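You operate a simulated robot arm through the tools that you are given. There is no shell and no other tool.

You are at the controls of a simulated two-armed robot. One attempt, no reset.

Task
Switch the power box off, then wind the cable right in.
Fine: loosen the black reel knob for it and tighten it again.

Only the result counts: the job must be done as asked and must still hold three seconds after the hand-in. Knocking over, shifting, dropping, spilling or breaking anything else fails it.

Robot
Two 7-joint arms with two-finger grippers on one trunk that stands fixed in place. Base frame: the origin is at the foot of the trunk, x ahead of it, y to its left, z up. Readings come in m, rad, newtons and seconds.
The left shoulder is at [0.06, 0.179, 1.28], the right one opposite. With the tool pointing down near the work surface each hand reaches from about 0.24 to 0.66 m from the base axis, measured 20 degrees to its own side. Payload 1.96 kg a hand.
The TCP of each hand is the grasp point between the finger pads, 0.02 m short of the fingertips. In the tool frame z runs along the fingers and y along their closing line. The gripper opens to 0.072 m. The gripper's body begins 0.038 m behind the TCP.
Orientation is told as [roll, pitch, yaw] about the base's x, y, z axes, in that order, counted from this pose: with the fingers straight down and closing along the base's y, the tool's x points along the base's -x, its y along +y and its z along -z.

Tools
- The arms move only by the tool send_rows. It takes "left_series", "right_series" or both (then of equal length, played together; a hand with none holds still); each is a list that holds one entry, the list of rows, each a list of 7 numbers: the shift along the base's x, y, z in units of 300 mm (1.0 is 300 mm), then the turn, a rotation vector about the base's x, y, z in units of 90 degrees (1.0 is 90 degrees), then the gripper command, from -1 (shut) to 1 (fully open), values between in proportion. In form: [[[tx, ty, tz, rx, ry, rz, claw], ...]]. A call has 1 to 20 rows; each row is the pose to reach, as a shift and turn from the pose commanded when the call began. A call with a number of a shift or a turn outside -1 to 1 is refused whole. Rows are played at 5 a second. More than 0.05 m and 0.15 rad between two rows, or a gripper value outside its range, and nothing of the call is played. Where a pose cannot be reached the arm comes as near as it can. A force on the tool above 50 N (or 10 N above the force at the start of the call, whichever is more), or a blocked arm, ends the call early, and 0.2 s more pass. Each finger travels about 0.153 m/s and halts on what it meets, pressing with about 35 N; the grip force reading is that of the motor and also rises with nothing between the fingers. The clock runs only during rows and for 0.2 s after the last one: add rows that repeat a pose to give the fingers time. It gives the time, the measured TCP pose, the force on the tool (base axes), the opening and the grip force at its end, in the units of the frame above (readings bear some noise), with the torque about the TCP (base axes, N m) and any sound that the robot's microphone picked up.
- Cameras (640 x 400 px; columns grow to the right, rows downward): "scene" is now at [0.0272, -0.0031, 1.849]; the picture's right is [-0.04, -1.00, 0.00], its down [-0.60, 0.03, -0.80] and it looks along [0.80, -0.04, -0.60] (base axes); focal length 373 px, centre (320, 200). "left" rides on the left gripper at [0.071, -0.019, -0.082] in its tool frame; the picture's right is [0.26, 0.96, 0.00], its down [-0.67, 0.18, -0.72] and it looks along [-0.69, 0.19, 0.70] (tool axes); focal length 280 px, centre (320, 200). "right" rides on the right gripper at [0.071, 0.019, -0.082] in its tool frame; the picture's right is [-0.26, 0.97, 0.00], its down [-0.67, -0.18, -0.72] and it looks along [-0.69, -0.19, 0.70] (tool axes); focal length 280 px, centre (320, 200). There is no depth. A picture from a camera that has moved, and an enlarged one, comes with that camera's place and axes in the base frame and with its lens.
- get_image(camera): a new picture of that camera. No time passes.
- move_column(by): slides the trunk up (or, below 0, down) by that many m; the arms and the scene camera ride with it, the base frame stays. It gives what a move gives, with no picture.
- pan_tilt(pan, tilt): turns the head with the scene camera to pan (to the left, within 1.501 rad either way) and tilt (down, from -0.506 to 1.204), counted from straight ahead of the robot. It gives what a move gives.
- zoom(camera, box): a new picture of the part [left, top, right, bottom] of that camera's present view, enlarged. No time passes.
- finish_job(): hands the job in; it is judged then, once.

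Nothing tells you positions but the pictures and the camera data. Unless the task says otherwise, let go and move clear before handing in.

The tools are called after ">>>" as a command line: name --argument value ..., lists and objects as JSON in quotes. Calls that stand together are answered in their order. send_rows: Moves the arms, as the interface text tells. Its arguments: {"type":"object","properties":{"left_series":{"type":"array","items":{"type":"array","items":{"type":"array","items":{"type":"number"}}}},"right_series":{"type":"array","items":{"type":"array","items":{"type":"array","items":{"type":"number"}}}}},"required":[]} The other tools are called the same way: move_column (by) slides the trunk up or down; pan_tilt (pan, tilt) turns the head that bears the scene camera; get_image (camera) takes a picture; zoom (camera, box) takes an enlarged picture of a part of a camera's view; finish_job () hands the job in.

At the start:

```text
t: 0.0
left_eef_pos: [0.5014, 0.2414, 1.5161]
left_tool_rot: [-0.001, 0.0, -0.003]
left_wrist_force: [-0.5, 0.4, 0.3]
left_ft_torque: [-0.02, 0.0, 0.03]
left_grip_width: 0.0719
left_grip_force: 0.0
right_eef_pos: [0.3684, -0.1595, 1.5153]
right_tool_rot: [0.0, 0.0, -0.002]
right_wrist_force: [0.7, -0.3, -0.5]
right_ft_torque: [-0.01, 0.01, 0.0]
right_grip_width: 0.0723
right_grip_force: 0.0
trunk travel left (down, up): [-0.925, 0.065]
head pan, tilt: [-0.044, 0.641]
```

scene: 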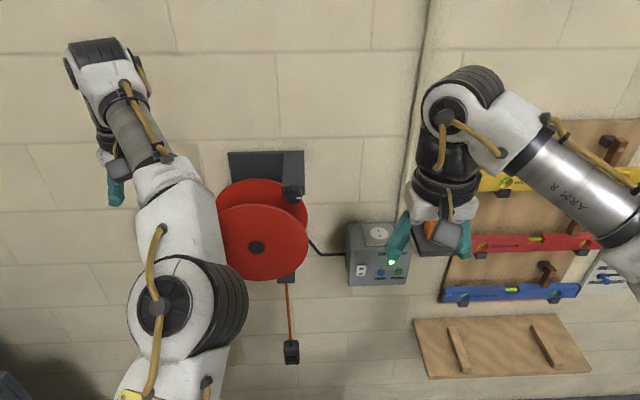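
right: 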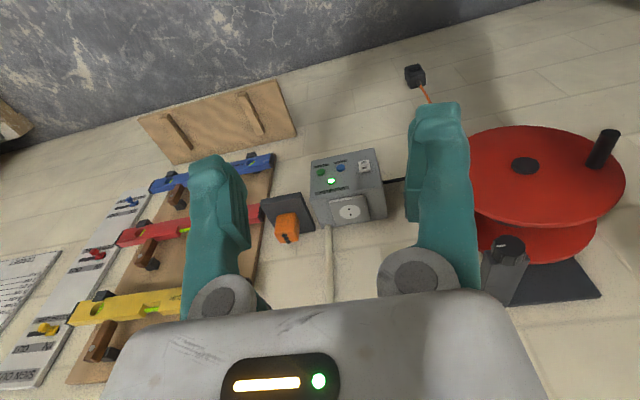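
left: 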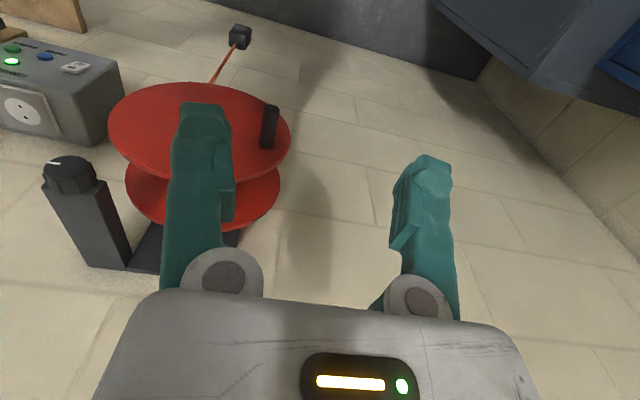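

I see a wall ahead with a red cable reel (with a crank handle and a black knob on a bracket), a grey power box with buttons and a green lamp, and a tool board to the right. I'll take closer pictures before moving anything.

>>> zoom --camera "scene" --box '[200, 130, 440, 380]'

>>> zoom --camera "right" --box '[240, 100, 440, 240]'

>>> zoom --camera "left" --box '[0, 20, 320, 280]'

>>> zoom --camera "right" --box '[380, 40, 640, 320]'

```text
1.60 times, centred on (320, 255) of scene
camera zoom: at [0.0272, -0.0031, 1.849], right [-0.04, -1.0, 0.0], down [-0.6, 0.03, -0.8], along [0.8, -0.04, -0.6], focal length 596 px, centre (320, 112)
```

zoom: 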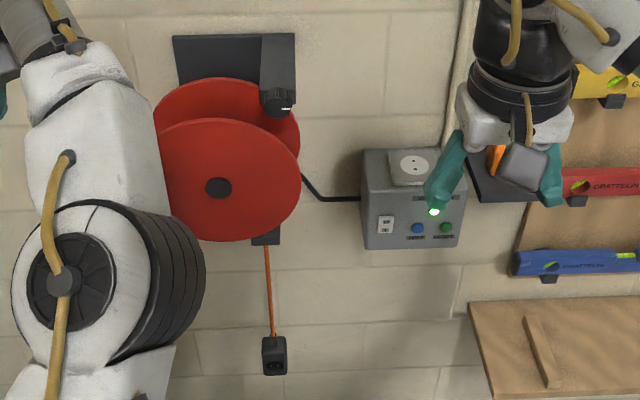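

```text
2.86 times, centred on (340, 170) of right
camera zoom: at [0.2988, -0.1387, 1.5971], right [0.26, 0.96, 0.0], down [0.67, -0.18, 0.72], along [0.69, -0.19, -0.7], focal length 801 px, centre (263, 286)
```

zoom: 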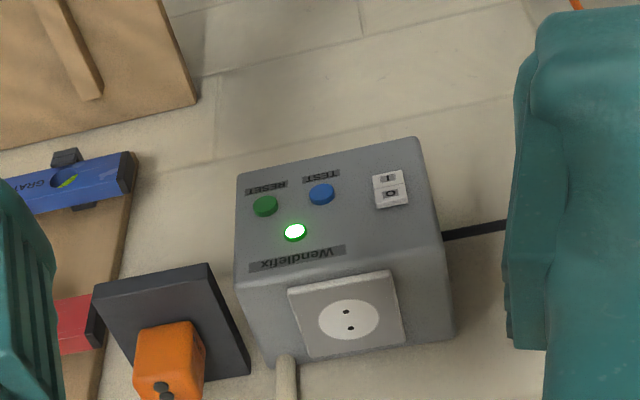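

```text
1.54 times, centred on (160, 150) of left
camera zoom: at [0.4299, 0.222, 1.5973], right [-0.26, 0.97, 0.0], down [0.67, 0.18, 0.72], along [0.69, 0.19, -0.7], focal length 431 px, centre (566, 277)
```

zoom: 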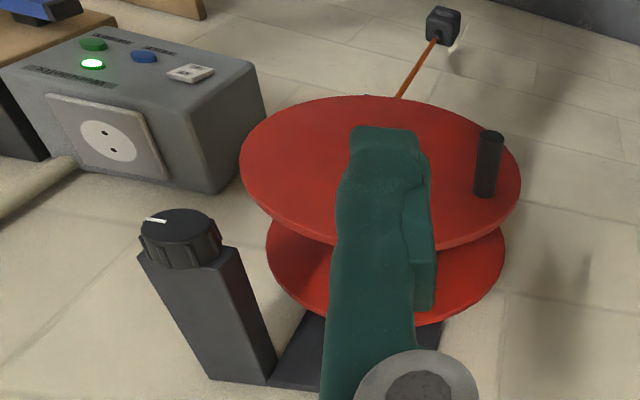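

```text
1.43 times, centred on (510, 180) of right
camera zoom: at [0.2988, -0.1387, 1.5971], right [0.26, 0.96, 0.0], down [0.67, -0.18, 0.72], along [0.69, -0.19, -0.7], focal length 401 px, centre (49, 229)
```

zoom: 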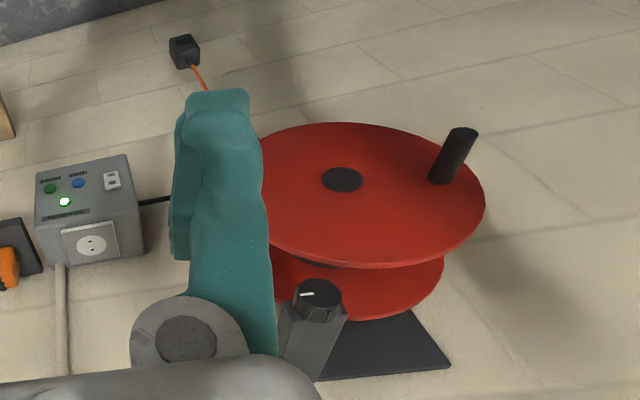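

The wall gear is roughly triangulated. Reel hub is at about (0.69, 0.12, 1.21) and the crank handle sticks out toward me at about (0.63–0.69, 0.21, 1.24). The black knob is at about (0.66, 0.02, 1.385), and the box's O/I rocker is at about (0.77, -0.15, 1.03). I'll lower the trunk a little, then turn the right hand to point forward, staying well short of the wall.

>>> move_column --by -0.1

```text
t: 1.3
left_eef_pos: [0.5, 0.2418, 1.4147]
left_tool_rot: [0.0, 0.0, -0.003]
left_wrist_force: [0.6, -0.2, 0.0]
left_ft_torque: [0.0, 0.02, 0.04]
left_grip_width: 0.0721
left_grip_force: 0.1
right_eef_pos: [0.3686, -0.1585, 1.4158]
right_tool_rot: [-0.001, 0.001, -0.002]
right_wrist_force: [0.4, 0.1, 0.0]
right_ft_torque: [-0.02, 0.02, -0.01]
right_grip_width: 0.0719
right_grip_force: 0.1
trunk travel left (down, up): [-0.825, 0.165]
head pan, tilt: [-0.044, 0.641]
```

The trunk is down 0.1 m. Next I'll rotate the right hand to point forward (+x) and bring it in front of the box at a safe distance, closing its fingers on the way.

>>> send_rows --right_series '[[[0.04, 0, -0.06, 0, -0.083, 0, 0.5], [0.08, 0, -0.12, 0, -0.167, 0, 0], [0.12, 0, -0.18, 0, -0.25, 0, -0.5], [0.16, 0, -0.24, 0, -0.333, 0, -1], [0.2, 0, -0.3, 0, -0.417, 0, -1], [0.24, 0, -0.36, 0, -0.5, 0, -1], [0.28, 0, -0.42, 0, -0.583, 0, -1], [0.31, 0, -0.48, 0, -0.667, 0, -1], [0.34, 0, -0.54, 0, -0.75, 0, -1], [0.37, 0, -0.6, 0, -0.833, 0, -1], [0.4, 0, -0.65, 0, -0.917, 0, -1], [0.42, 0, -0.7, 0, -1.0, 0, -1]]]'

```text
t: 3.9
left_eef_pos: [0.502, 0.2425, 1.415]
left_tool_rot: [0.001, 0.002, -0.002]
left_wrist_force: [0.3, -1.1, -0.2]
left_ft_torque: [0.0, 0.02, -0.01]
left_grip_width: 0.072
left_grip_force: 0.0
right_eef_pos: [0.4959, -0.1584, 1.2046]
right_tool_rot: [1.664, -1.569, -1.664]
right_wrist_force: [0.5, -0.9, 0.0]
right_ft_torque: [0.02, -0.02, 0.02]
right_grip_width: 0.0
right_grip_force: 29.5
trunk travel left (down, up): [-0.825, 0.165]
head pan, tilt: [-0.044, 0.641]
```

>>> get_image --camera "scene"

>>> get_image --camera "right"

>>> get_image --camera "left"

```text
taken
camera scene: at [0.0284, -0.0031, 1.749], right [-0.04, -1.0, 0.0], down [-0.6, 0.03, -0.8], along [0.8, -0.04, -0.6], focal length 373 px, centre (320, 200)
```

scene: 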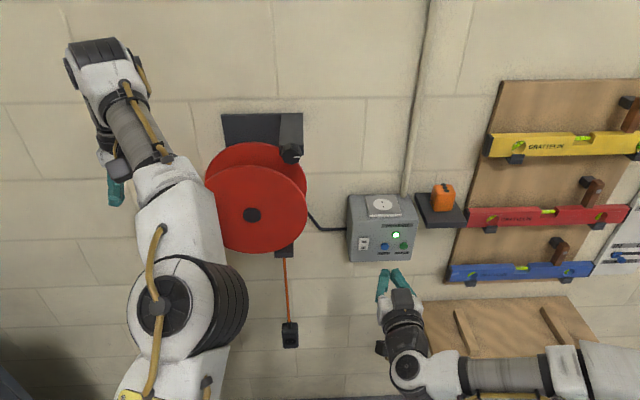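

```text
taken
camera right: at [0.4143, -0.1391, 1.134], right [0.0, 0.96, 0.26], down [-0.72, -0.18, 0.67], along [0.7, -0.19, 0.69], focal length 280 px, centre (320, 200)
```

right: 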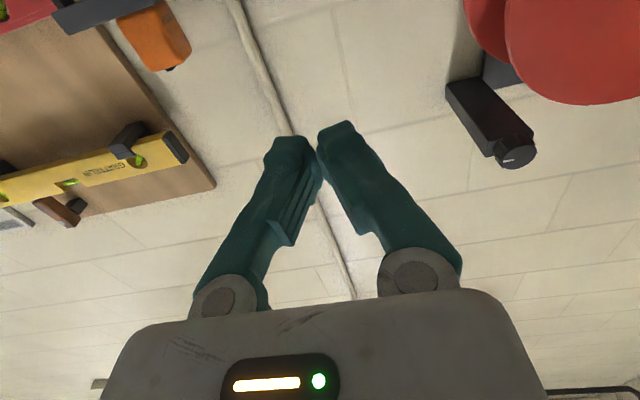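

```text
taken
camera left: at [0.4309, 0.2219, 1.497], right [-0.26, 0.97, 0.0], down [0.68, 0.18, 0.71], along [0.69, 0.19, -0.7], focal length 280 px, centre (320, 200)
```

left: 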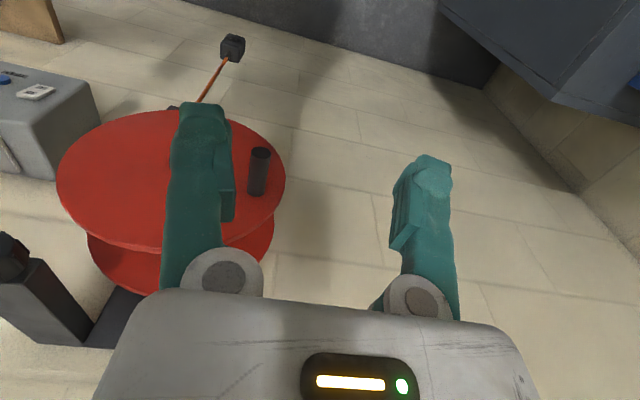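

The right hand now points forward in front of the box. I'll zoom in on the knob, box and reel from these viewpoints to read the markings.

>>> zoom --camera "right" --box '[430, 60, 590, 180]'

>>> zoom --camera "scene" --box '[330, 180, 480, 280]'

>>> zoom --camera "scene" --box '[190, 100, 340, 200]'

>>> zoom --camera "scene" --box '[220, 230, 360, 360]'

```text
3.33 times, centred on (510, 120) of right
camera zoom: at [0.4143, -0.1391, 1.134], right [0.0, 0.96, 0.26], down [-0.72, -0.18, 0.67], along [0.7, -0.19, 0.69], focal length 935 px, centre (-313, 467)
```

zoom: 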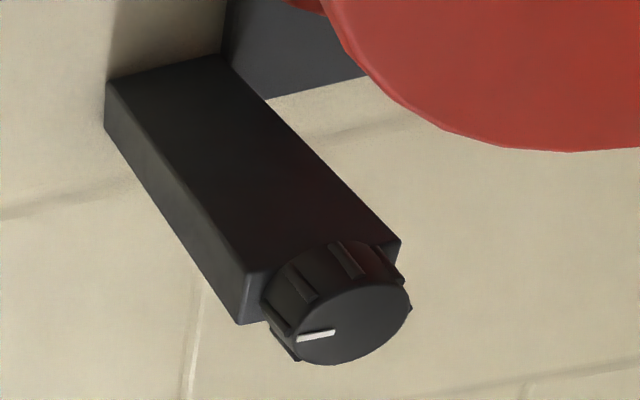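

```text
4.00 times, centred on (405, 230) of scene
camera zoom: at [0.0284, -0.0031, 1.749], right [-0.04, -1.0, 0.0], down [-0.6, 0.03, -0.8], along [0.8, -0.04, -0.6], focal length 1491 px, centre (-20, 80)
```

zoom: 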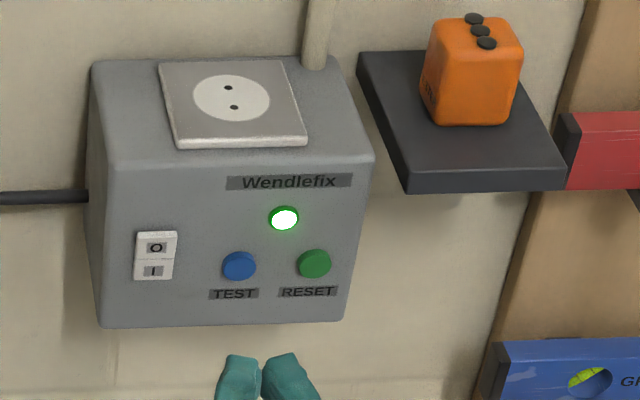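

```text
4.00 times, centred on (265, 150) of scene
camera zoom: at [0.0284, -0.0031, 1.749], right [-0.04, -1.0, 0.0], down [-0.6, 0.03, -0.8], along [0.8, -0.04, -0.6], focal length 1491 px, centre (540, 400)
```

zoom: 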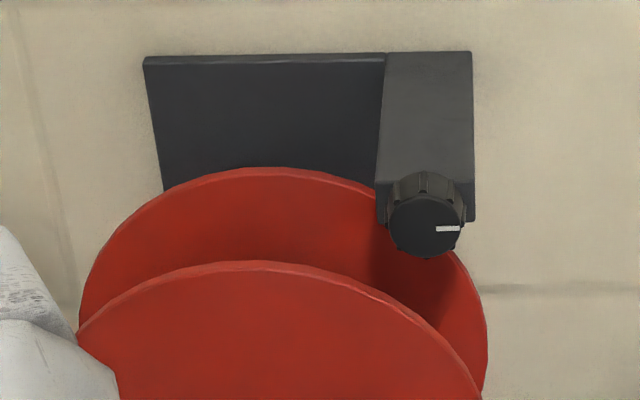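

```text
3.08 times, centred on (290, 295) of scene
camera zoom: at [0.0284, -0.0031, 1.749], right [-0.04, -1.0, 0.0], down [-0.6, 0.03, -0.8], along [0.8, -0.04, -0.6], focal length 1147 px, centre (412, -92)
```

zoom: 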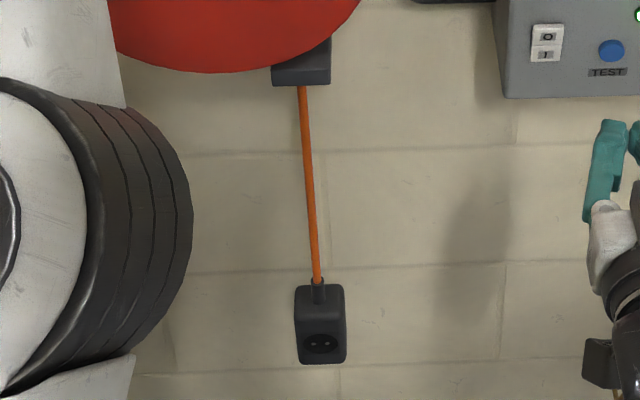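

Scene plus left-camera sightlines now put the box front at x ≈ 0.73, with "O" (upper half) at about (0.73, -0.148, 1.087) and "I" at z ≈ 1.066. I'll bring the closed right fingertips just short of the O and check before pressing.

>>> send_rows --right_series '[[[0.06, 0.01, -0.1, 0, -1.0, 0, -1]]]'

```text
refused: row 1 steps farther than a row can; nothing moved
```

The turn counts from the pose at the start of each call, so it should be zero here. I'll resend the move as pure translation.

>>> send_rows --right_series '[[[0.06, 0.01, -0.1, 0, 0, 0, -1], [0.12, 0.02, -0.2, 0, 0, 0, -1], [0.2, 0.035, -0.3, 0, 0, 0, -1], [0.3, 0.035, -0.382, 0, 0, 0, -1], [0.42, 0.035, -0.382, 0, 0, 0, -1], [0.54, 0.035, -0.382, 0, 0, 0, -1], [0.58, 0.035, -0.382, 0, 0, 0, -1]]]'

```text
t: 5.5
left_eef_pos: [0.5003, 0.2423, 1.4153]
left_tool_rot: [-0.001, 0.0, 0.0]
left_wrist_force: [-0.4, -0.1, 0.4]
left_ft_torque: [-0.02, -0.01, 0.01]
left_grip_width: 0.0721
left_grip_force: 0.1
right_eef_pos: [0.668, -0.1486, 1.0897]
right_tool_rot: [1.393, -1.57, -1.393]
right_wrist_force: [0.5, -0.2, 0.6]
right_ft_torque: [0.0, -0.02, -0.01]
right_grip_width: 0.0001
right_grip_force: 29.4
trunk travel left (down, up): [-0.825, 0.165]
head pan, tilt: [-0.044, 0.641]
```

>>> zoom --camera "scene" --box '[330, 180, 450, 280]'

>>> get_image --camera "right"

```text
4.00 times, centred on (390, 230) of scene
camera zoom: at [0.0274, -0.0032, 1.749], right [-0.04, -1.0, 0.0], down [-0.6, 0.03, -0.8], along [0.8, -0.04, -0.6], focal length 1491 px, centre (40, 80)
```

zoom: 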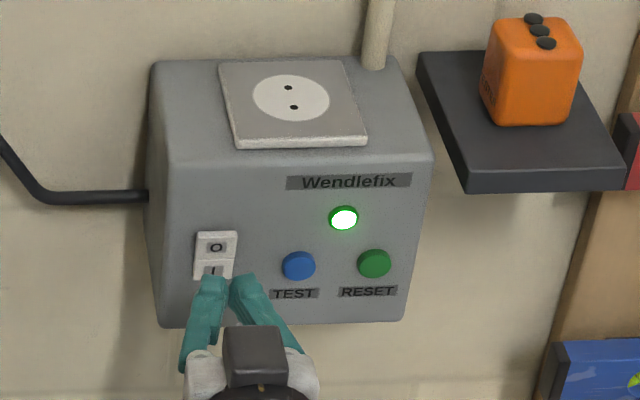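

```text
taken
camera right: at [0.5874, -0.1289, 1.0192], right [0.0, 0.96, 0.26], down [-0.72, -0.18, 0.67], along [0.7, -0.19, 0.69], focal length 280 px, centre (320, 200)
```

right: 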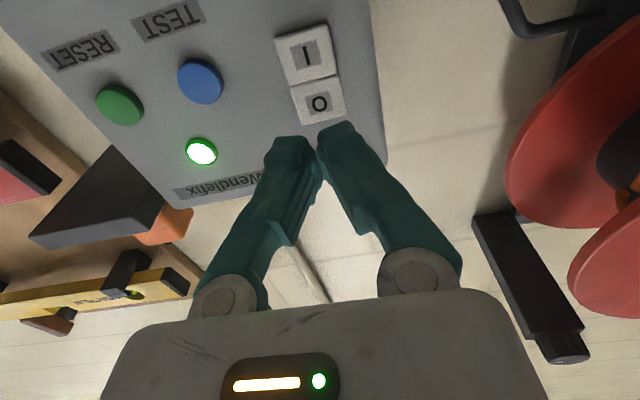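

The wrist view agrees that O is at about (0.73, -0.147, 1.088), and the fingertips are lined up with it about 4 cm short. I'll push forward in small steps until the rocker goes.

>>> send_rows --right_series '[[[0.06, 0.003, 0.004, 0, 0, 0, -1], [0.1, 0.003, 0.004, 0, 0, 0, -1], [0.12, 0.003, 0.004, 0, 0, 0, -1], [0.13, 0.003, 0.004, 0, 0, 0, -1], [0.14, 0.003, 0.004, 0, 0, 0, -1]]]'

>>> zoom --camera "right" --box '[160, 0, 480, 200]'

```text
t: 6.7
left_eef_pos: [0.4991, 0.2428, 1.4151]
left_tool_rot: [0.001, 0.0, -0.001]
left_wrist_force: [0.2, 0.5, 0.9]
left_ft_torque: [0.03, -0.01, -0.01]
left_grip_width: 0.0719
left_grip_force: 0.1
right_eef_pos: [0.7106, -0.1462, 1.0901]
right_tool_rot: [1.19, -1.57, -1.191]
right_wrist_force: [-0.1, 0.4, -0.6]
right_ft_torque: [0.01, -0.03, -0.03]
right_grip_width: 0.0001
right_grip_force: 29.7
trunk travel left (down, up): [-0.825, 0.165]
head pan, tilt: [-0.044, 0.641]
```

```text
2.00 times, centred on (320, 100) of right
camera zoom: at [0.6299, -0.1274, 1.0205], right [0.0, 0.96, 0.26], down [-0.72, -0.18, 0.67], along [0.7, -0.19, 0.69], focal length 561 px, centre (320, 400)
```

zoom: 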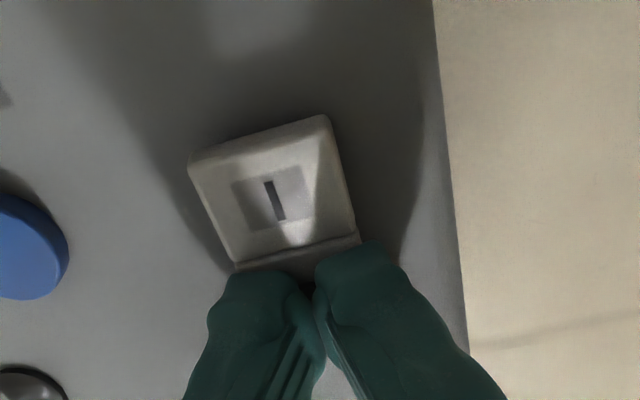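

The fingertips are at x ≈ 0.73 with no lasting force, and the lamp at the corner of this view looks dark. I'll check that in the scene picture.

>>> zoom --camera "scene" --box '[330, 180, 450, 280]'

>>> get_image --camera "right"

```text
4.00 times, centred on (390, 230) of scene
camera zoom: at [0.0271, -0.0031, 1.749], right [-0.04, -1.0, 0.0], down [-0.6, 0.03, -0.8], along [0.8, -0.04, -0.6], focal length 1491 px, centre (40, 80)
```

zoom: 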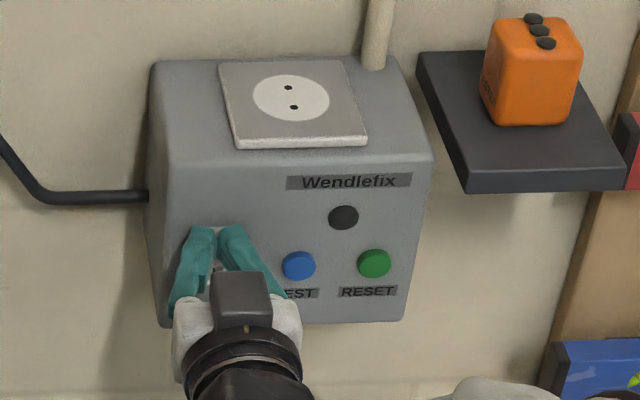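

```text
taken
camera right: at [0.6299, -0.1274, 1.0205], right [0.0, 0.96, 0.26], down [-0.72, -0.18, 0.67], along [0.7, -0.19, 0.69], focal length 280 px, centre (320, 200)
```

right: 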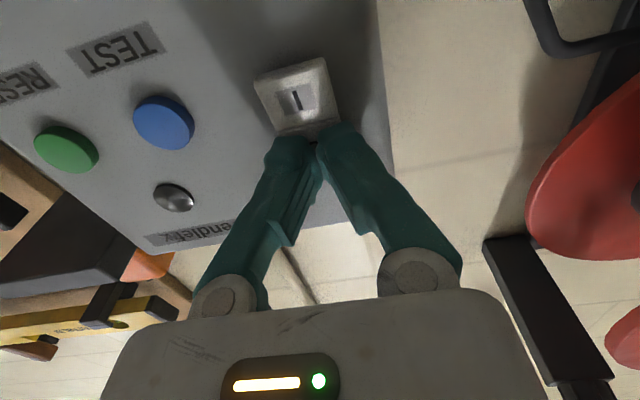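

The lamp is out, so the box is off. I'll back the right hand straight off the switch, then raise it in front of the black knob with open fingers, staying short of it.

>>> send_rows --right_series '[[[-0.13, 0, 0, 0, 0, 0, -1], [-0.27, 0, 0, 0, 0, 0, -1], [-0.4, 0, 0, 0, 0, 0, -1], [-0.533, 0, 0, 0, 0, 0, -1], [-0.533, 0.07, 0.11, 0, 0, 0, -1], [-0.533, 0.14, 0.22, 0, 0, 0, -0.5], [-0.533, 0.21, 0.33, 0, 0, 0, 0], [-0.533, 0.28, 0.44, 0, 0, 0, 0.5], [-0.533, 0.35, 0.55, 0, 0, 0, 1], [-0.533, 0.42, 0.66, 0, 0, 0, 1], [-0.533, 0.49, 0.78, 0, 0, 0, 1], [-0.533, 0.567, 0.9, 0, 0, 0, 1], [-0.533, 0.567, 0.96, 0, 0, 0, 1]]]'

>>> get_image --camera "scene"

>>> get_image --camera "right"

>>> get_image --camera "left"

```text
t: 9.5
left_eef_pos: [0.4988, 0.2422, 1.4167]
left_tool_rot: [0.0, 0.001, -0.002]
left_wrist_force: [0.7, -0.4, 0.4]
left_ft_torque: [0.02, -0.04, -0.03]
left_grip_width: 0.072
left_grip_force: 0.1
right_eef_pos: [0.549, 0.0242, 1.381]
right_tool_rot: [1.356, -1.569, -1.357]
right_wrist_force: [0.1, -0.7, 0.1]
right_ft_torque: [0.01, -0.03, 0.02]
right_grip_width: 0.0719
right_grip_force: 0.0
trunk travel left (down, up): [-0.825, 0.165]
head pan, tilt: [-0.044, 0.641]
```

```text
taken
camera scene: at [0.0267, -0.0036, 1.749], right [-0.04, -1.0, 0.0], down [-0.6, 0.03, -0.8], along [0.8, -0.03, -0.6], focal length 373 px, centre (320, 200)
```

scene: 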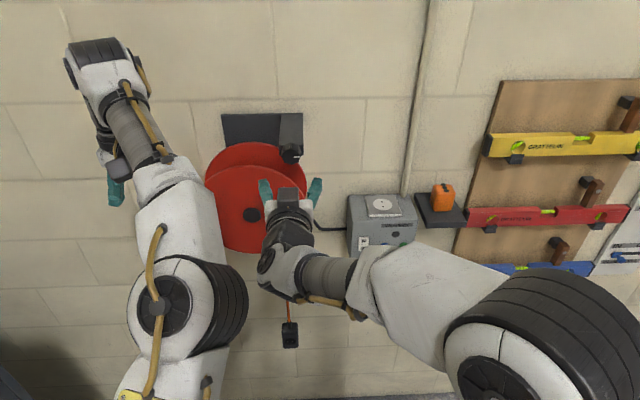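

```text
taken
camera right: at [0.4689, 0.0433, 1.3096], right [0.0, 0.96, 0.26], down [-0.72, -0.18, 0.67], along [0.7, -0.19, 0.69], focal length 280 px, centre (320, 200)
```

right: 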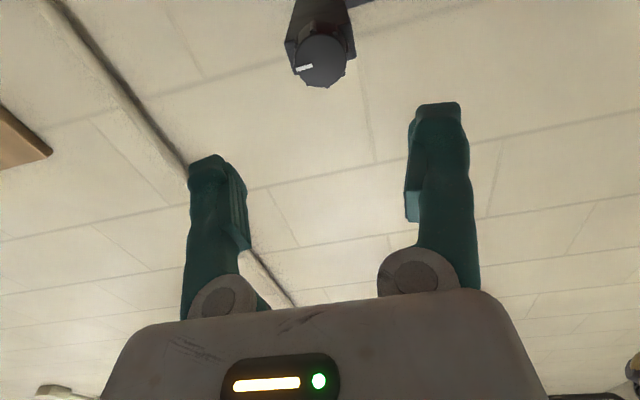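

```text
taken
camera left: at [0.4295, 0.2215, 1.4975], right [-0.26, 0.97, 0.0], down [0.67, 0.18, 0.72], along [0.69, 0.19, -0.7], focal length 280 px, centre (320, 200)
```

left: 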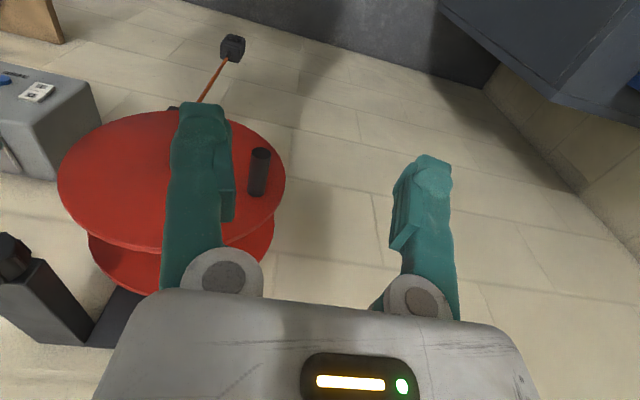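

>>> zoom --camera "right" --box '[240, 0, 400, 110]'

>>> zoom --camera "scene" --box '[215, 105, 335, 205]'

>>> zoom --camera "scene" --box '[340, 180, 430, 260]'

>>> zoom --camera "left" --box '[0, 200, 140, 360]'

```text
3.64 times, centred on (320, 55) of right
camera zoom: at [0.4689, 0.0433, 1.3096], right [0.0, 0.96, 0.26], down [-0.72, -0.18, 0.67], along [0.7, -0.19, 0.69], focal length 1020 px, centre (320, 727)
```

zoom: 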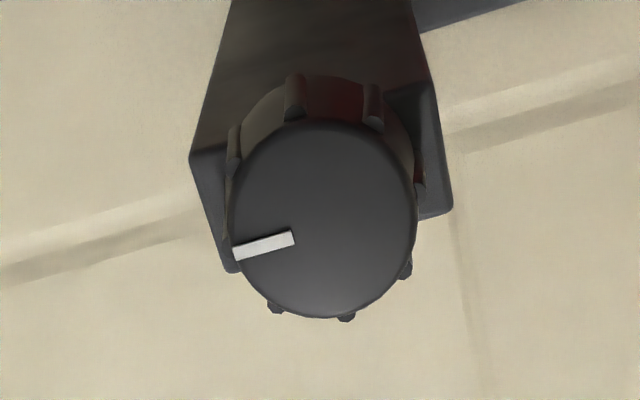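

```text
4.00 times, centred on (275, 155) of scene
camera zoom: at [0.0267, -0.0036, 1.749], right [-0.04, -1.0, 0.0], down [-0.6, 0.03, -0.8], along [0.8, -0.03, -0.6], focal length 1491 px, centre (500, 380)
```

zoom: 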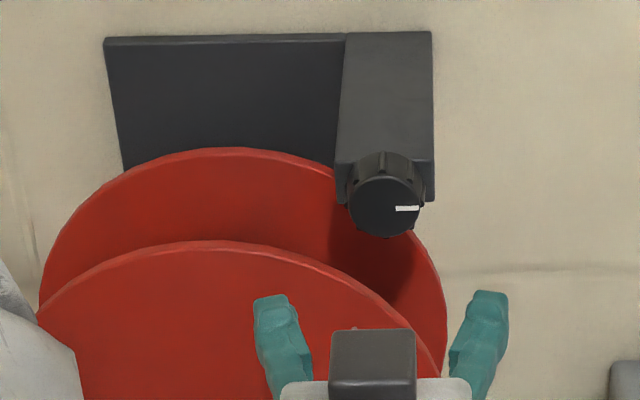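

```text
5.00 times, centred on (385, 220) of scene
camera zoom: at [0.0267, -0.0036, 1.749], right [-0.04, -1.0, 0.0], down [-0.6, 0.03, -0.8], along [0.8, -0.03, -0.6], focal length 1864 px, centre (-5, 100)
```

zoom: 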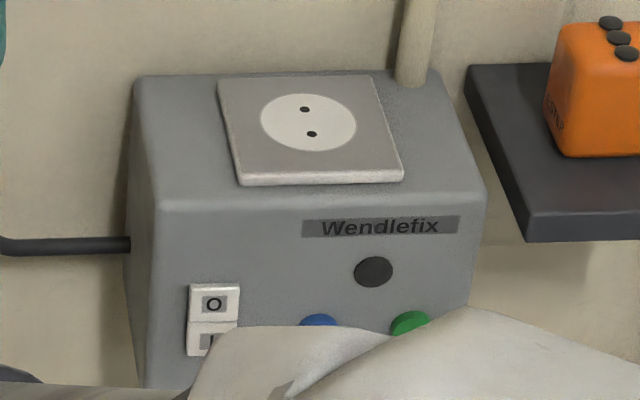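

```text
2.50 times, centred on (70, 280) of left
camera zoom: at [0.4295, 0.2215, 1.4975], right [-0.26, 0.97, 0.0], down [0.67, 0.18, 0.72], along [0.69, 0.19, -0.7], focal length 701 px, centre (945, 0)
```

zoom: 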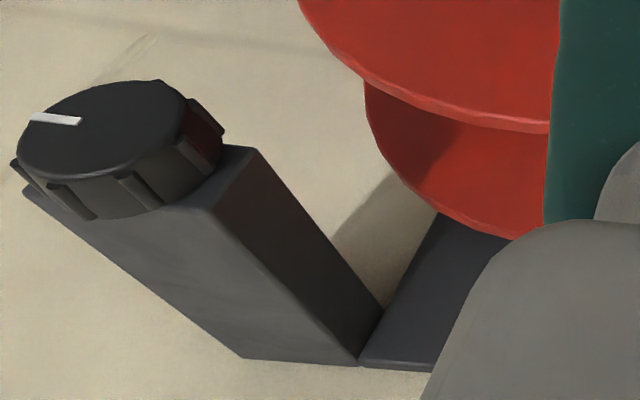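

The box lamp stays off with O pressed in. The knob face centre is at about (0.671, 0.025, 1.378), about 4 cm across and 2 cm long, with its white mark at 3 o'clock. I'll slide the open fingers around it, stopping short of the bracket block.

>>> send_rows --right_series '[[[0.1, 0.002, -0.01, 0, 0, 0, 1], [0.2, 0.002, -0.01, 0, 0, 0, 1], [0.3, 0.002, -0.01, 0, 0, 0, 1], [0.387, 0.002, -0.01, 0, 0, 0, 1], [0.387, 0.002, -0.01, 0, 0, 0, 1]]]'

>>> get_image --camera "right"

>>> zoom --camera "scene" --box '[225, 105, 345, 205]'

>>> zoom --camera "left" --box '[0, 160, 200, 360]'

```text
t: 10.7
left_eef_pos: [0.4995, 0.2416, 1.416]
left_tool_rot: [0.001, -0.001, -0.002]
left_wrist_force: [0.3, 0.2, 0.0]
left_ft_torque: [0.06, 0.0, -0.01]
left_grip_width: 0.0721
left_grip_force: 0.1
right_eef_pos: [0.6685, 0.0229, 1.3779]
right_tool_rot: [2.055, -1.569, -2.053]
right_wrist_force: [-0.7, 0.6, 0.2]
right_ft_torque: [-0.01, -0.01, 0.01]
right_grip_width: 0.0723
right_grip_force: 0.1
trunk travel left (down, up): [-0.825, 0.165]
head pan, tilt: [-0.044, 0.641]
```

```text
taken
camera right: at [0.5869, 0.0424, 1.3069], right [0.0, 0.96, 0.26], down [-0.72, -0.18, 0.67], along [0.7, -0.19, 0.69], focal length 280 px, centre (320, 200)
```

right: 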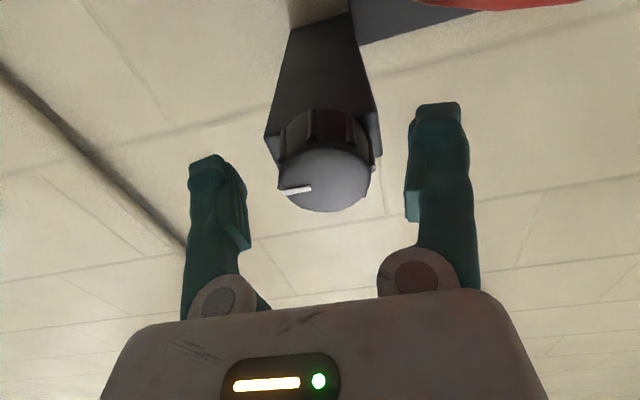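

```text
4.00 times, centred on (285, 155) of scene
camera zoom: at [0.0263, -0.0032, 1.749], right [-0.04, -1.0, 0.0], down [-0.6, 0.03, -0.8], along [0.8, -0.04, -0.6], focal length 1491 px, centre (460, 380)
```

zoom: 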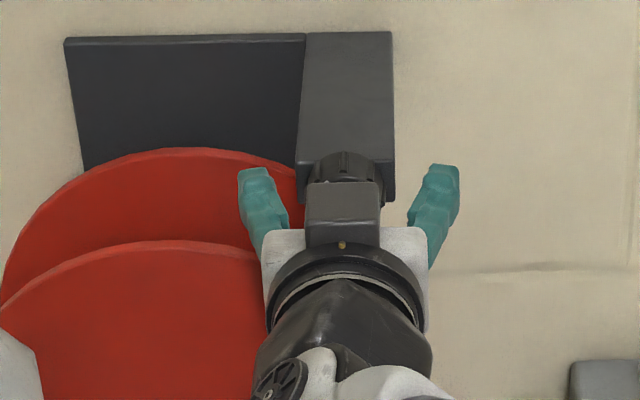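

```text
2.00 times, centred on (100, 260) of left
camera zoom: at [0.4291, 0.2218, 1.4976], right [-0.26, 0.97, 0.0], down [0.67, 0.18, 0.72], along [0.69, 0.19, -0.7], focal length 561 px, centre (760, 80)
```

zoom: 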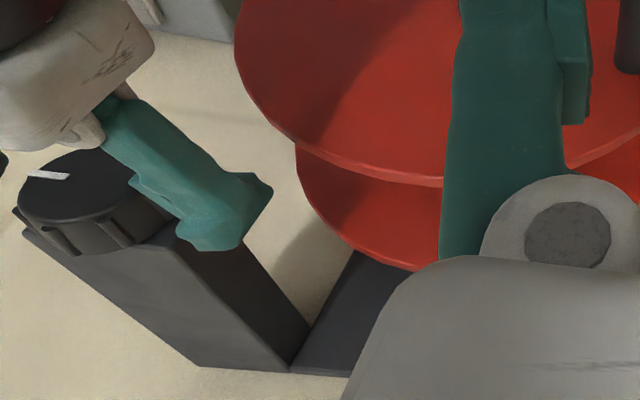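

The fingers straddle the knob. I'll check how close the fingertips are to the block's end face before closing.

>>> zoom --camera "right" --box '[170, 60, 490, 260]'

```text
2.00 times, centred on (330, 160) of right
camera zoom: at [0.5869, 0.0424, 1.3069], right [0.0, 0.96, 0.26], down [-0.72, -0.18, 0.67], along [0.7, -0.19, 0.69], focal length 561 px, centre (300, 280)
```

zoom: 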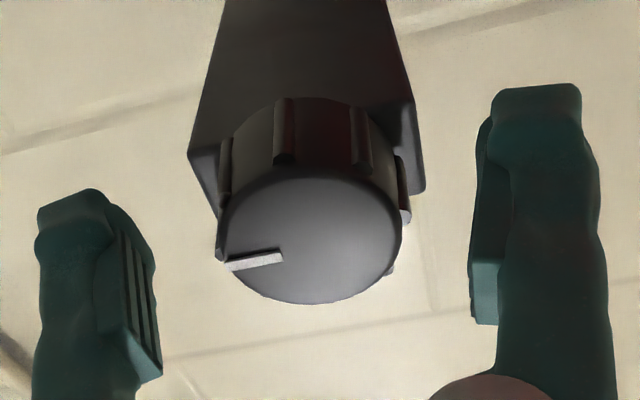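

The tips look a few millimetres short of the block. I'll ease back about 2 mm and close on the knob.

>>> send_rows --right_series '[[[-0.007, 0.007, 0, 0, 0, 0, 1], [-0.007, 0.007, 0, 0, 0, 0, 0.3], [-0.007, 0.007, 0, 0, 0, 0, -1], [-0.007, 0.007, 0, 0, 0, 0, -1], [-0.007, 0.007, 0, 0, 0, 0, -1]]]'

>>> zoom --camera "right" --box '[170, 60, 490, 260]'

```text
t: 11.9
left_eef_pos: [0.5004, 0.2417, 1.4156]
left_tool_rot: [-0.001, -0.001, -0.002]
left_wrist_force: [-0.1, -0.4, -0.5]
left_ft_torque: [-0.03, 0.03, 0.03]
left_grip_width: 0.0721
left_grip_force: 0.1
right_eef_pos: [0.6671, 0.0253, 1.3756]
right_tool_rot: [1.545, -1.569, -1.547]
right_wrist_force: [2.0, -1.3, 0.1]
right_ft_torque: [0.03, -0.01, -0.01]
right_grip_width: 0.0358
right_grip_force: 40.0
trunk travel left (down, up): [-0.825, 0.165]
head pan, tilt: [-0.044, 0.641]
```

```text
2.00 times, centred on (330, 160) of right
camera zoom: at [0.5849, 0.0446, 1.3062], right [0.0, 0.96, 0.26], down [-0.72, -0.18, 0.67], along [0.7, -0.19, 0.69], focal length 561 px, centre (300, 280)
```

zoom: 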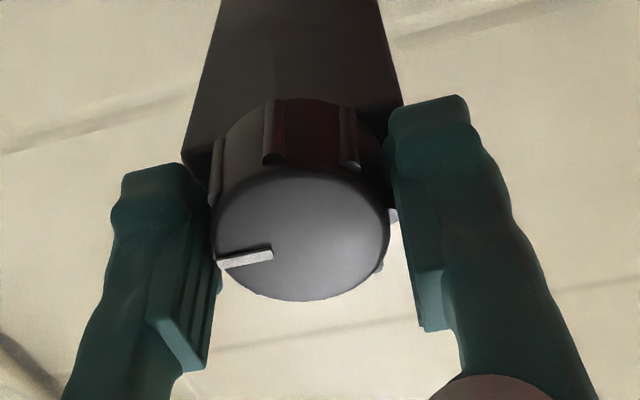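

The grip on the knob is firm at 36 mm. I'll turn it counter-clockwise as seen from the front (rotation about -x) by about 30° first and watch the torque and sound.

>>> send_rows --right_series '[[[-0.007, 0.0, 0, -0.07, 0, 0, -1], [-0.007, 0.0, 0, -0.14, 0, 0, -1], [-0.007, 0.0, 0, -0.21, 0, 0, -1], [-0.007, 0.0, 0, -0.28, 0, 0, -1], [-0.007, 0.0, 0, -0.35, 0, 0, -1]]]'

>>> zoom --camera "right" --box '[170, 60, 490, 260]'

```text
t: 13.1
left_eef_pos: [0.5024, 0.2413, 1.4145]
left_tool_rot: [-0.001, 0.001, -0.001]
left_wrist_force: [0.2, 0.0, -0.2]
left_ft_torque: [0.01, 0.01, 0.02]
left_grip_width: 0.0721
left_grip_force: 0.2
right_eef_pos: [0.6665, 0.0252, 1.3771]
right_tool_rot: [-1.573, -1.021, 1.571]
right_wrist_force: [16.0, -2.0, 13.0]
right_ft_torque: [0.0, -0.19, -0.08]
right_grip_width: 0.036
right_grip_force: 40.0
trunk travel left (down, up): [-0.825, 0.165]
head pan, tilt: [-0.044, 0.641]
```

```text
2.00 times, centred on (330, 160) of right
camera zoom: at [0.5848, 0.0046, 1.3064], right [0.0, 0.96, -0.28], down [-0.72, 0.2, 0.67], along [0.7, 0.2, 0.69], focal length 561 px, centre (300, 280)
```

zoom: 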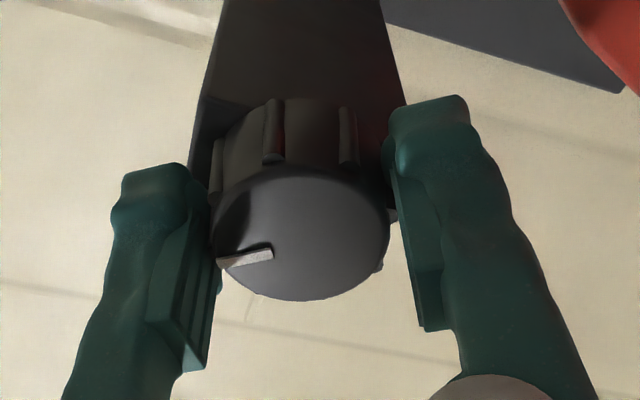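

The knob turned with the hand at almost no torque. The sideways force comes from my slight offset, so I'll correct by ~2 mm forward and ~2 mm up and go on turning to about 90°.

>>> send_rows --right_series '[[[0.006, 0.0, 0.008, -0.07, 0, 0, -1], [0.006, 0.0, 0.008, -0.14, 0, 0, -1], [0.006, 0.0, 0.008, -0.21, 0, 0, -1], [0.006, 0.0, 0.008, -0.28, 0, 0, -1], [0.006, 0.0, 0.008, -0.35, 0, 0, -1], [0.006, 0.0, 0.008, -0.42, 0, 0, -1], [0.006, 0.0, 0.008, -0.49, 0, 0, -1], [0.006, 0.0, 0.008, -0.56, 0, 0, -1], [0.006, 0.0, 0.008, -0.63, 0, 0, -1]]]'

>>> get_image --camera "right"

>>> get_image --camera "scene"

```text
t: 15.1
left_eef_pos: [0.5009, 0.2407, 1.4147]
left_tool_rot: [0.002, 0.003, -0.001]
left_wrist_force: [-0.2, -0.5, 0.9]
left_ft_torque: [-0.01, 0.01, 0.02]
left_grip_width: 0.072
left_grip_force: 0.1
right_eef_pos: [0.6649, 0.0235, 1.3771]
right_tool_rot: [-1.564, -0.031, 1.572]
right_wrist_force: [-8.1, -5.9, -21.9]
right_ft_torque: [-0.01, 0.28, -0.46]
right_grip_width: 0.0359
right_grip_force: 39.8
trunk travel left (down, up): [-0.825, 0.165]
head pan, tilt: [-0.044, 0.641]
```

```text
taken
camera right: at [0.5846, -0.0453, 1.3564], right [0.0, 0.29, -0.96], down [-0.71, 0.67, 0.21], along [0.7, 0.68, 0.21], focal length 280 px, centre (320, 200)
```

right: 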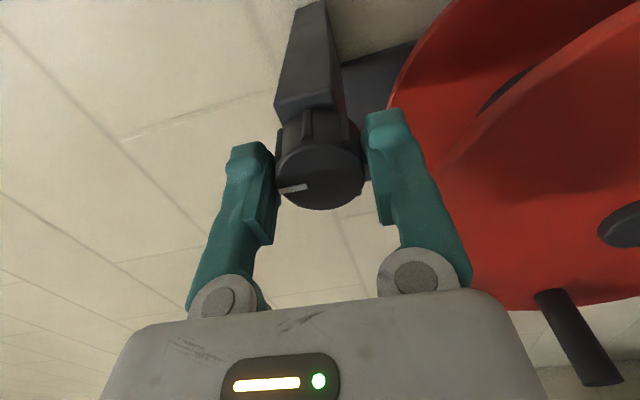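

```text
taken
camera scene: at [0.0281, -0.005, 1.7488], right [-0.04, -1.0, 0.0], down [-0.6, 0.03, -0.8], along [0.8, -0.03, -0.6], focal length 373 px, centre (320, 200)
```

scene: 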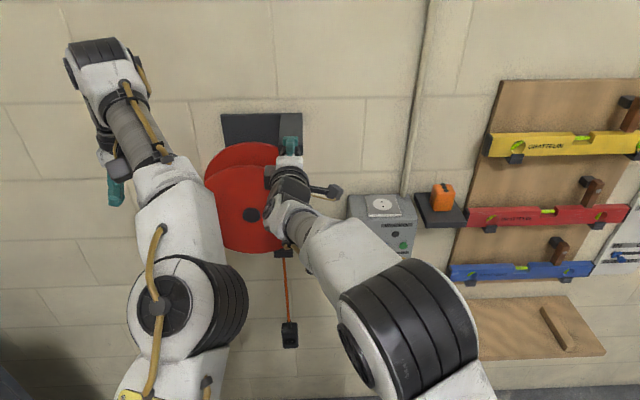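

The knob has followed by a full quarter turn (mark now at 12 o'clock) with little torque. I'll correct the height slightly and keep loosening a bit further to see if there's an end stop or a sound.

>>> send_rows --right_series '[[[0.003, 0.003, -0.006, -0.07, 0, 0, -1], [0.003, 0.003, -0.006, -0.14, 0, 0, -1], [0.003, 0.003, -0.006, -0.21, 0, 0, -1], [0.003, 0.003, -0.006, -0.28, 0, 0, -1], [0.003, 0.003, -0.006, -0.35, 0, 0, -1], [0.003, 0.003, -0.006, -0.42, 0, 0, -1]]]'

>>> get_image --camera "right"

>>> get_image --camera "scene"

```text
t: 16.5
left_eef_pos: [0.5009, 0.2438, 1.4148]
left_tool_rot: [0.0, 0.002, -0.001]
left_wrist_force: [-0.1, -0.3, 0.0]
left_ft_torque: [0.01, 0.0, 0.02]
left_grip_width: 0.0722
left_grip_force: 0.1
right_eef_pos: [0.6658, 0.0277, 1.3758]
right_tool_rot: [-1.565, 0.631, 1.574]
right_wrist_force: [-11.4, 2.0, -29.2]
right_ft_torque: [0.52, 0.28, 0.17]
right_grip_width: 0.0358
right_grip_force: 39.7
trunk travel left (down, up): [-0.825, 0.165]
head pan, tilt: [-0.044, 0.641]
```

```text
taken
camera right: at [0.5855, -0.0409, 1.4022], right [0.0, -0.36, -0.93], down [-0.72, 0.65, -0.25], along [0.7, 0.67, -0.26], focal length 280 px, centre (320, 200)
```

right: 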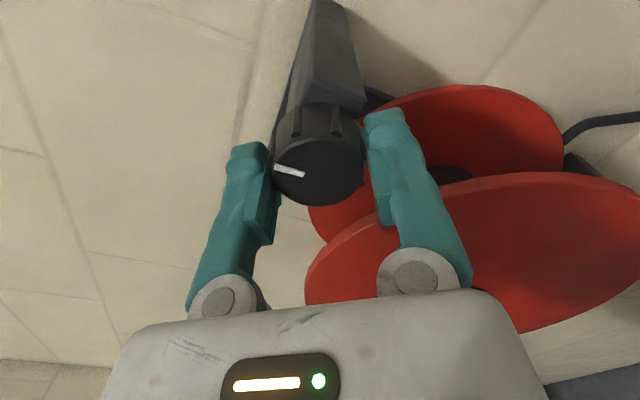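

```text
taken
camera scene: at [0.0284, -0.0017, 1.7489], right [-0.04, -1.0, 0.0], down [-0.6, 0.03, -0.8], along [0.8, -0.04, -0.6], focal length 373 px, centre (320, 200)
```

scene: 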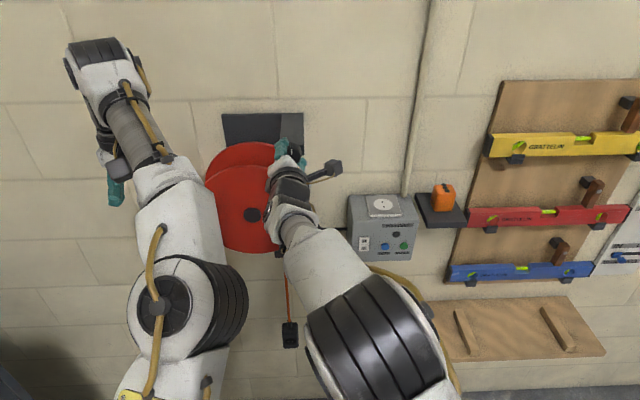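

The torque has risen to 0.5 N m and the mark has slipped a little in the hand, so the knob may be at its loose end stop. I'll zoom in to check.

>>> zoom --camera "right" --box '[240, 80, 400, 220]'

>>> zoom --camera "scene" --box '[225, 105, 345, 205]'

>>> zoom --camera "left" --box '[0, 160, 200, 360]'

```text
2.86 times, centred on (320, 150) of right
camera zoom: at [0.5855, -0.0409, 1.4022], right [0.0, -0.36, -0.93], down [-0.72, 0.65, -0.25], along [0.7, 0.67, -0.26], focal length 801 px, centre (320, 343)
```

zoom: 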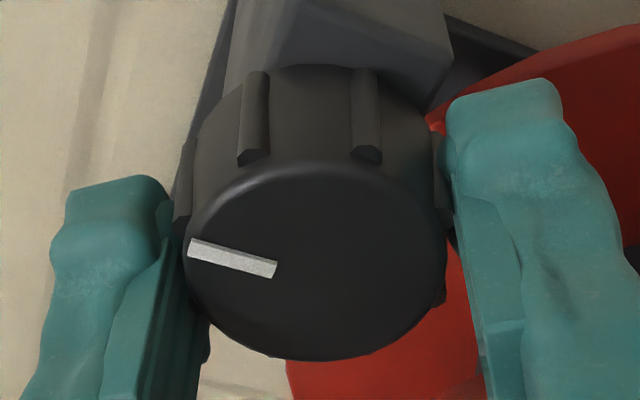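

```text
4.00 times, centred on (285, 155) of scene
camera zoom: at [0.0284, -0.0017, 1.7489], right [-0.04, -1.0, 0.0], down [-0.6, 0.03, -0.8], along [0.8, -0.04, -0.6], focal length 1491 px, centre (460, 380)
```

zoom: 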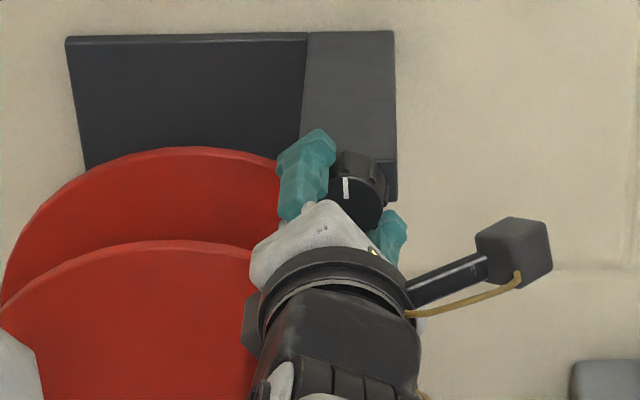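

```text
2.00 times, centred on (100, 260) of left
camera zoom: at [0.4309, 0.2231, 1.4967], right [-0.26, 0.97, 0.0], down [0.68, 0.18, 0.71], along [0.69, 0.19, -0.7], focal length 561 px, centre (760, 80)
```

zoom: 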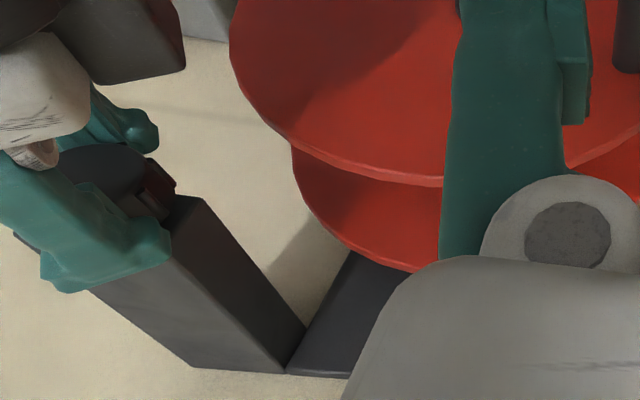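

The white mark sits near 12 o'clock and the knob has begun slipping in the fingers, so it is at its loose end stop. I'll let go of the knob, back straight off, and move the right hand aside so the left can use the crank.

>>> send_rows --right_series '[[[0, 0, 0, 0, 0, 0, 0.2], [0, 0, 0, 0, 0, 0, 1], [0, 0, 0, 0, 0, 0, 1], [-0.1, 0, 0, 0, 0, 0, 1], [-0.22, 0, 0, 0, 0, 0, 1], [-0.35, 0, 0, 0, 0, 0, 1], [-0.48, -0.05, 0, 0, 0, 0, 1], [-0.55, -0.17, 0, 0, 0, 0, 1], [-0.55, -0.32, 0, 0, 0, 0, 1], [-0.55, -0.47, 0, 0, 0, 0, 1], [-0.55, -0.62, 0, 0, 0, 0, 1], [-0.55, -0.75, 0, 0, 0, 0, 1]]]'

>>> get_image --camera "scene"

>>> get_image --camera "left"

```text
t: 19.1
left_eef_pos: [0.501, 0.2403, 1.4141]
left_tool_rot: [0.0, -0.001, -0.003]
left_wrist_force: [-0.9, -0.4, 0.0]
left_ft_torque: [0.02, 0.0, 0.0]
left_grip_width: 0.0721
left_grip_force: 0.2
right_eef_pos: [0.5005, -0.1996, 1.3787]
right_tool_rot: [-1.57, 0.626, 1.571]
right_wrist_force: [-0.4, 0.1, -0.1]
right_ft_torque: [0.01, 0.03, 0.03]
right_grip_width: 0.072
right_grip_force: 0.0
trunk travel left (down, up): [-0.825, 0.165]
head pan, tilt: [-0.044, 0.641]
```

```text
taken
camera scene: at [0.0273, -0.0041, 1.749], right [-0.04, -1.0, 0.0], down [-0.6, 0.03, -0.8], along [0.8, -0.03, -0.6], focal length 373 px, centre (320, 200)
```

scene: 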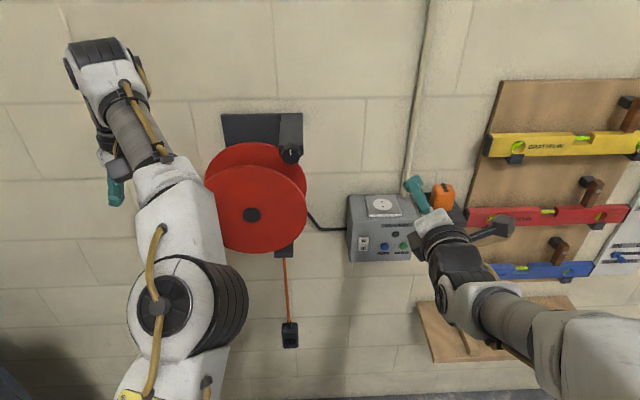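

```text
taken
camera left: at [0.4299, 0.2212, 1.4974], right [-0.26, 0.97, 0.0], down [0.67, 0.18, 0.72], along [0.69, 0.19, -0.7], focal length 280 px, centre (320, 200)
```

left: 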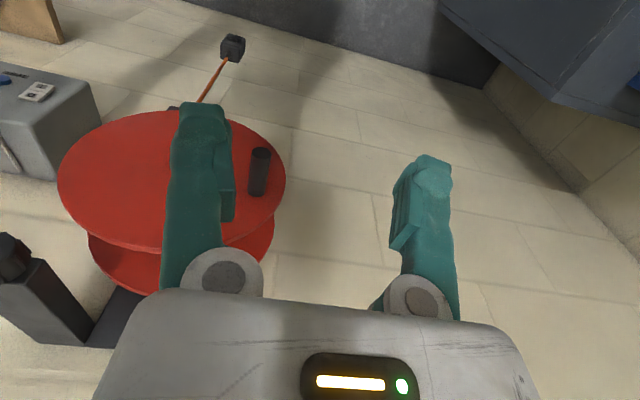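

The right hand is clear and the reel hasn't moved. I'll zoom on the knob mark and reel.

>>> zoom --camera "scene" --box '[195, 105, 335, 265]'

>>> zoom --camera "left" --box '[150, 20, 310, 220]'

>>> zoom --camera "scene" --box '[265, 130, 315, 180]'

```text
2.50 times, centred on (265, 185) of scene
camera zoom: at [0.0273, -0.0041, 1.749], right [-0.04, -1.0, 0.0], down [-0.6, 0.03, -0.8], along [0.8, -0.03, -0.6], focal length 932 px, centre (458, 238)
```

zoom: 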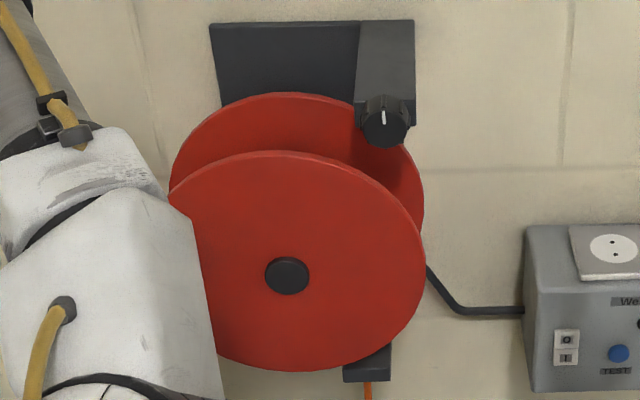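

```text
2.00 times, centred on (230, 120) of left
camera zoom: at [0.4299, 0.2212, 1.4974], right [-0.26, 0.97, 0.0], down [0.67, 0.18, 0.72], along [0.69, 0.19, -0.7], focal length 561 px, centre (500, 360)
```

zoom: 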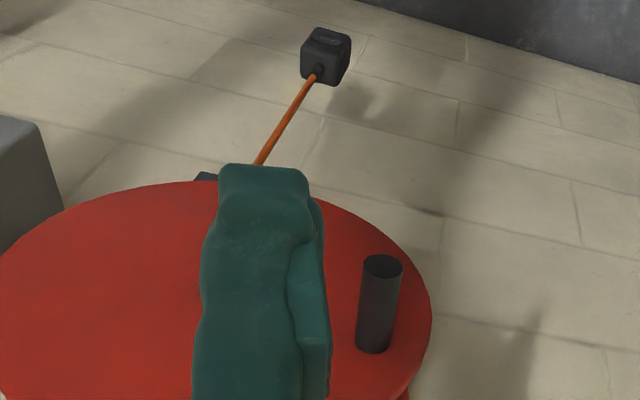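

```text
8.00 times, centred on (290, 155) of scene
camera zoom: at [0.0273, -0.0041, 1.749], right [-0.04, -1.0, 0.0], down [-0.6, 0.03, -0.8], along [0.8, -0.03, -0.6], focal length 2982 px, centre (560, 560)
```

zoom: 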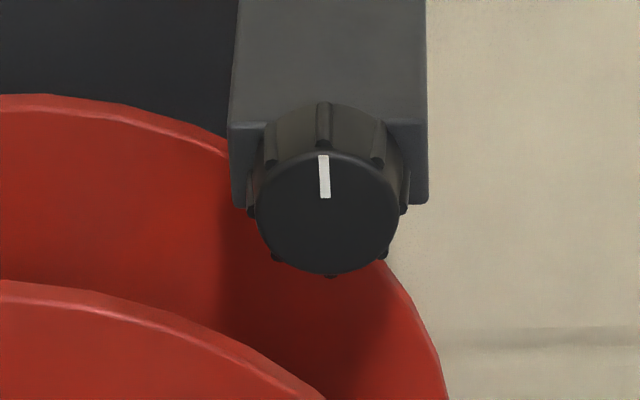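

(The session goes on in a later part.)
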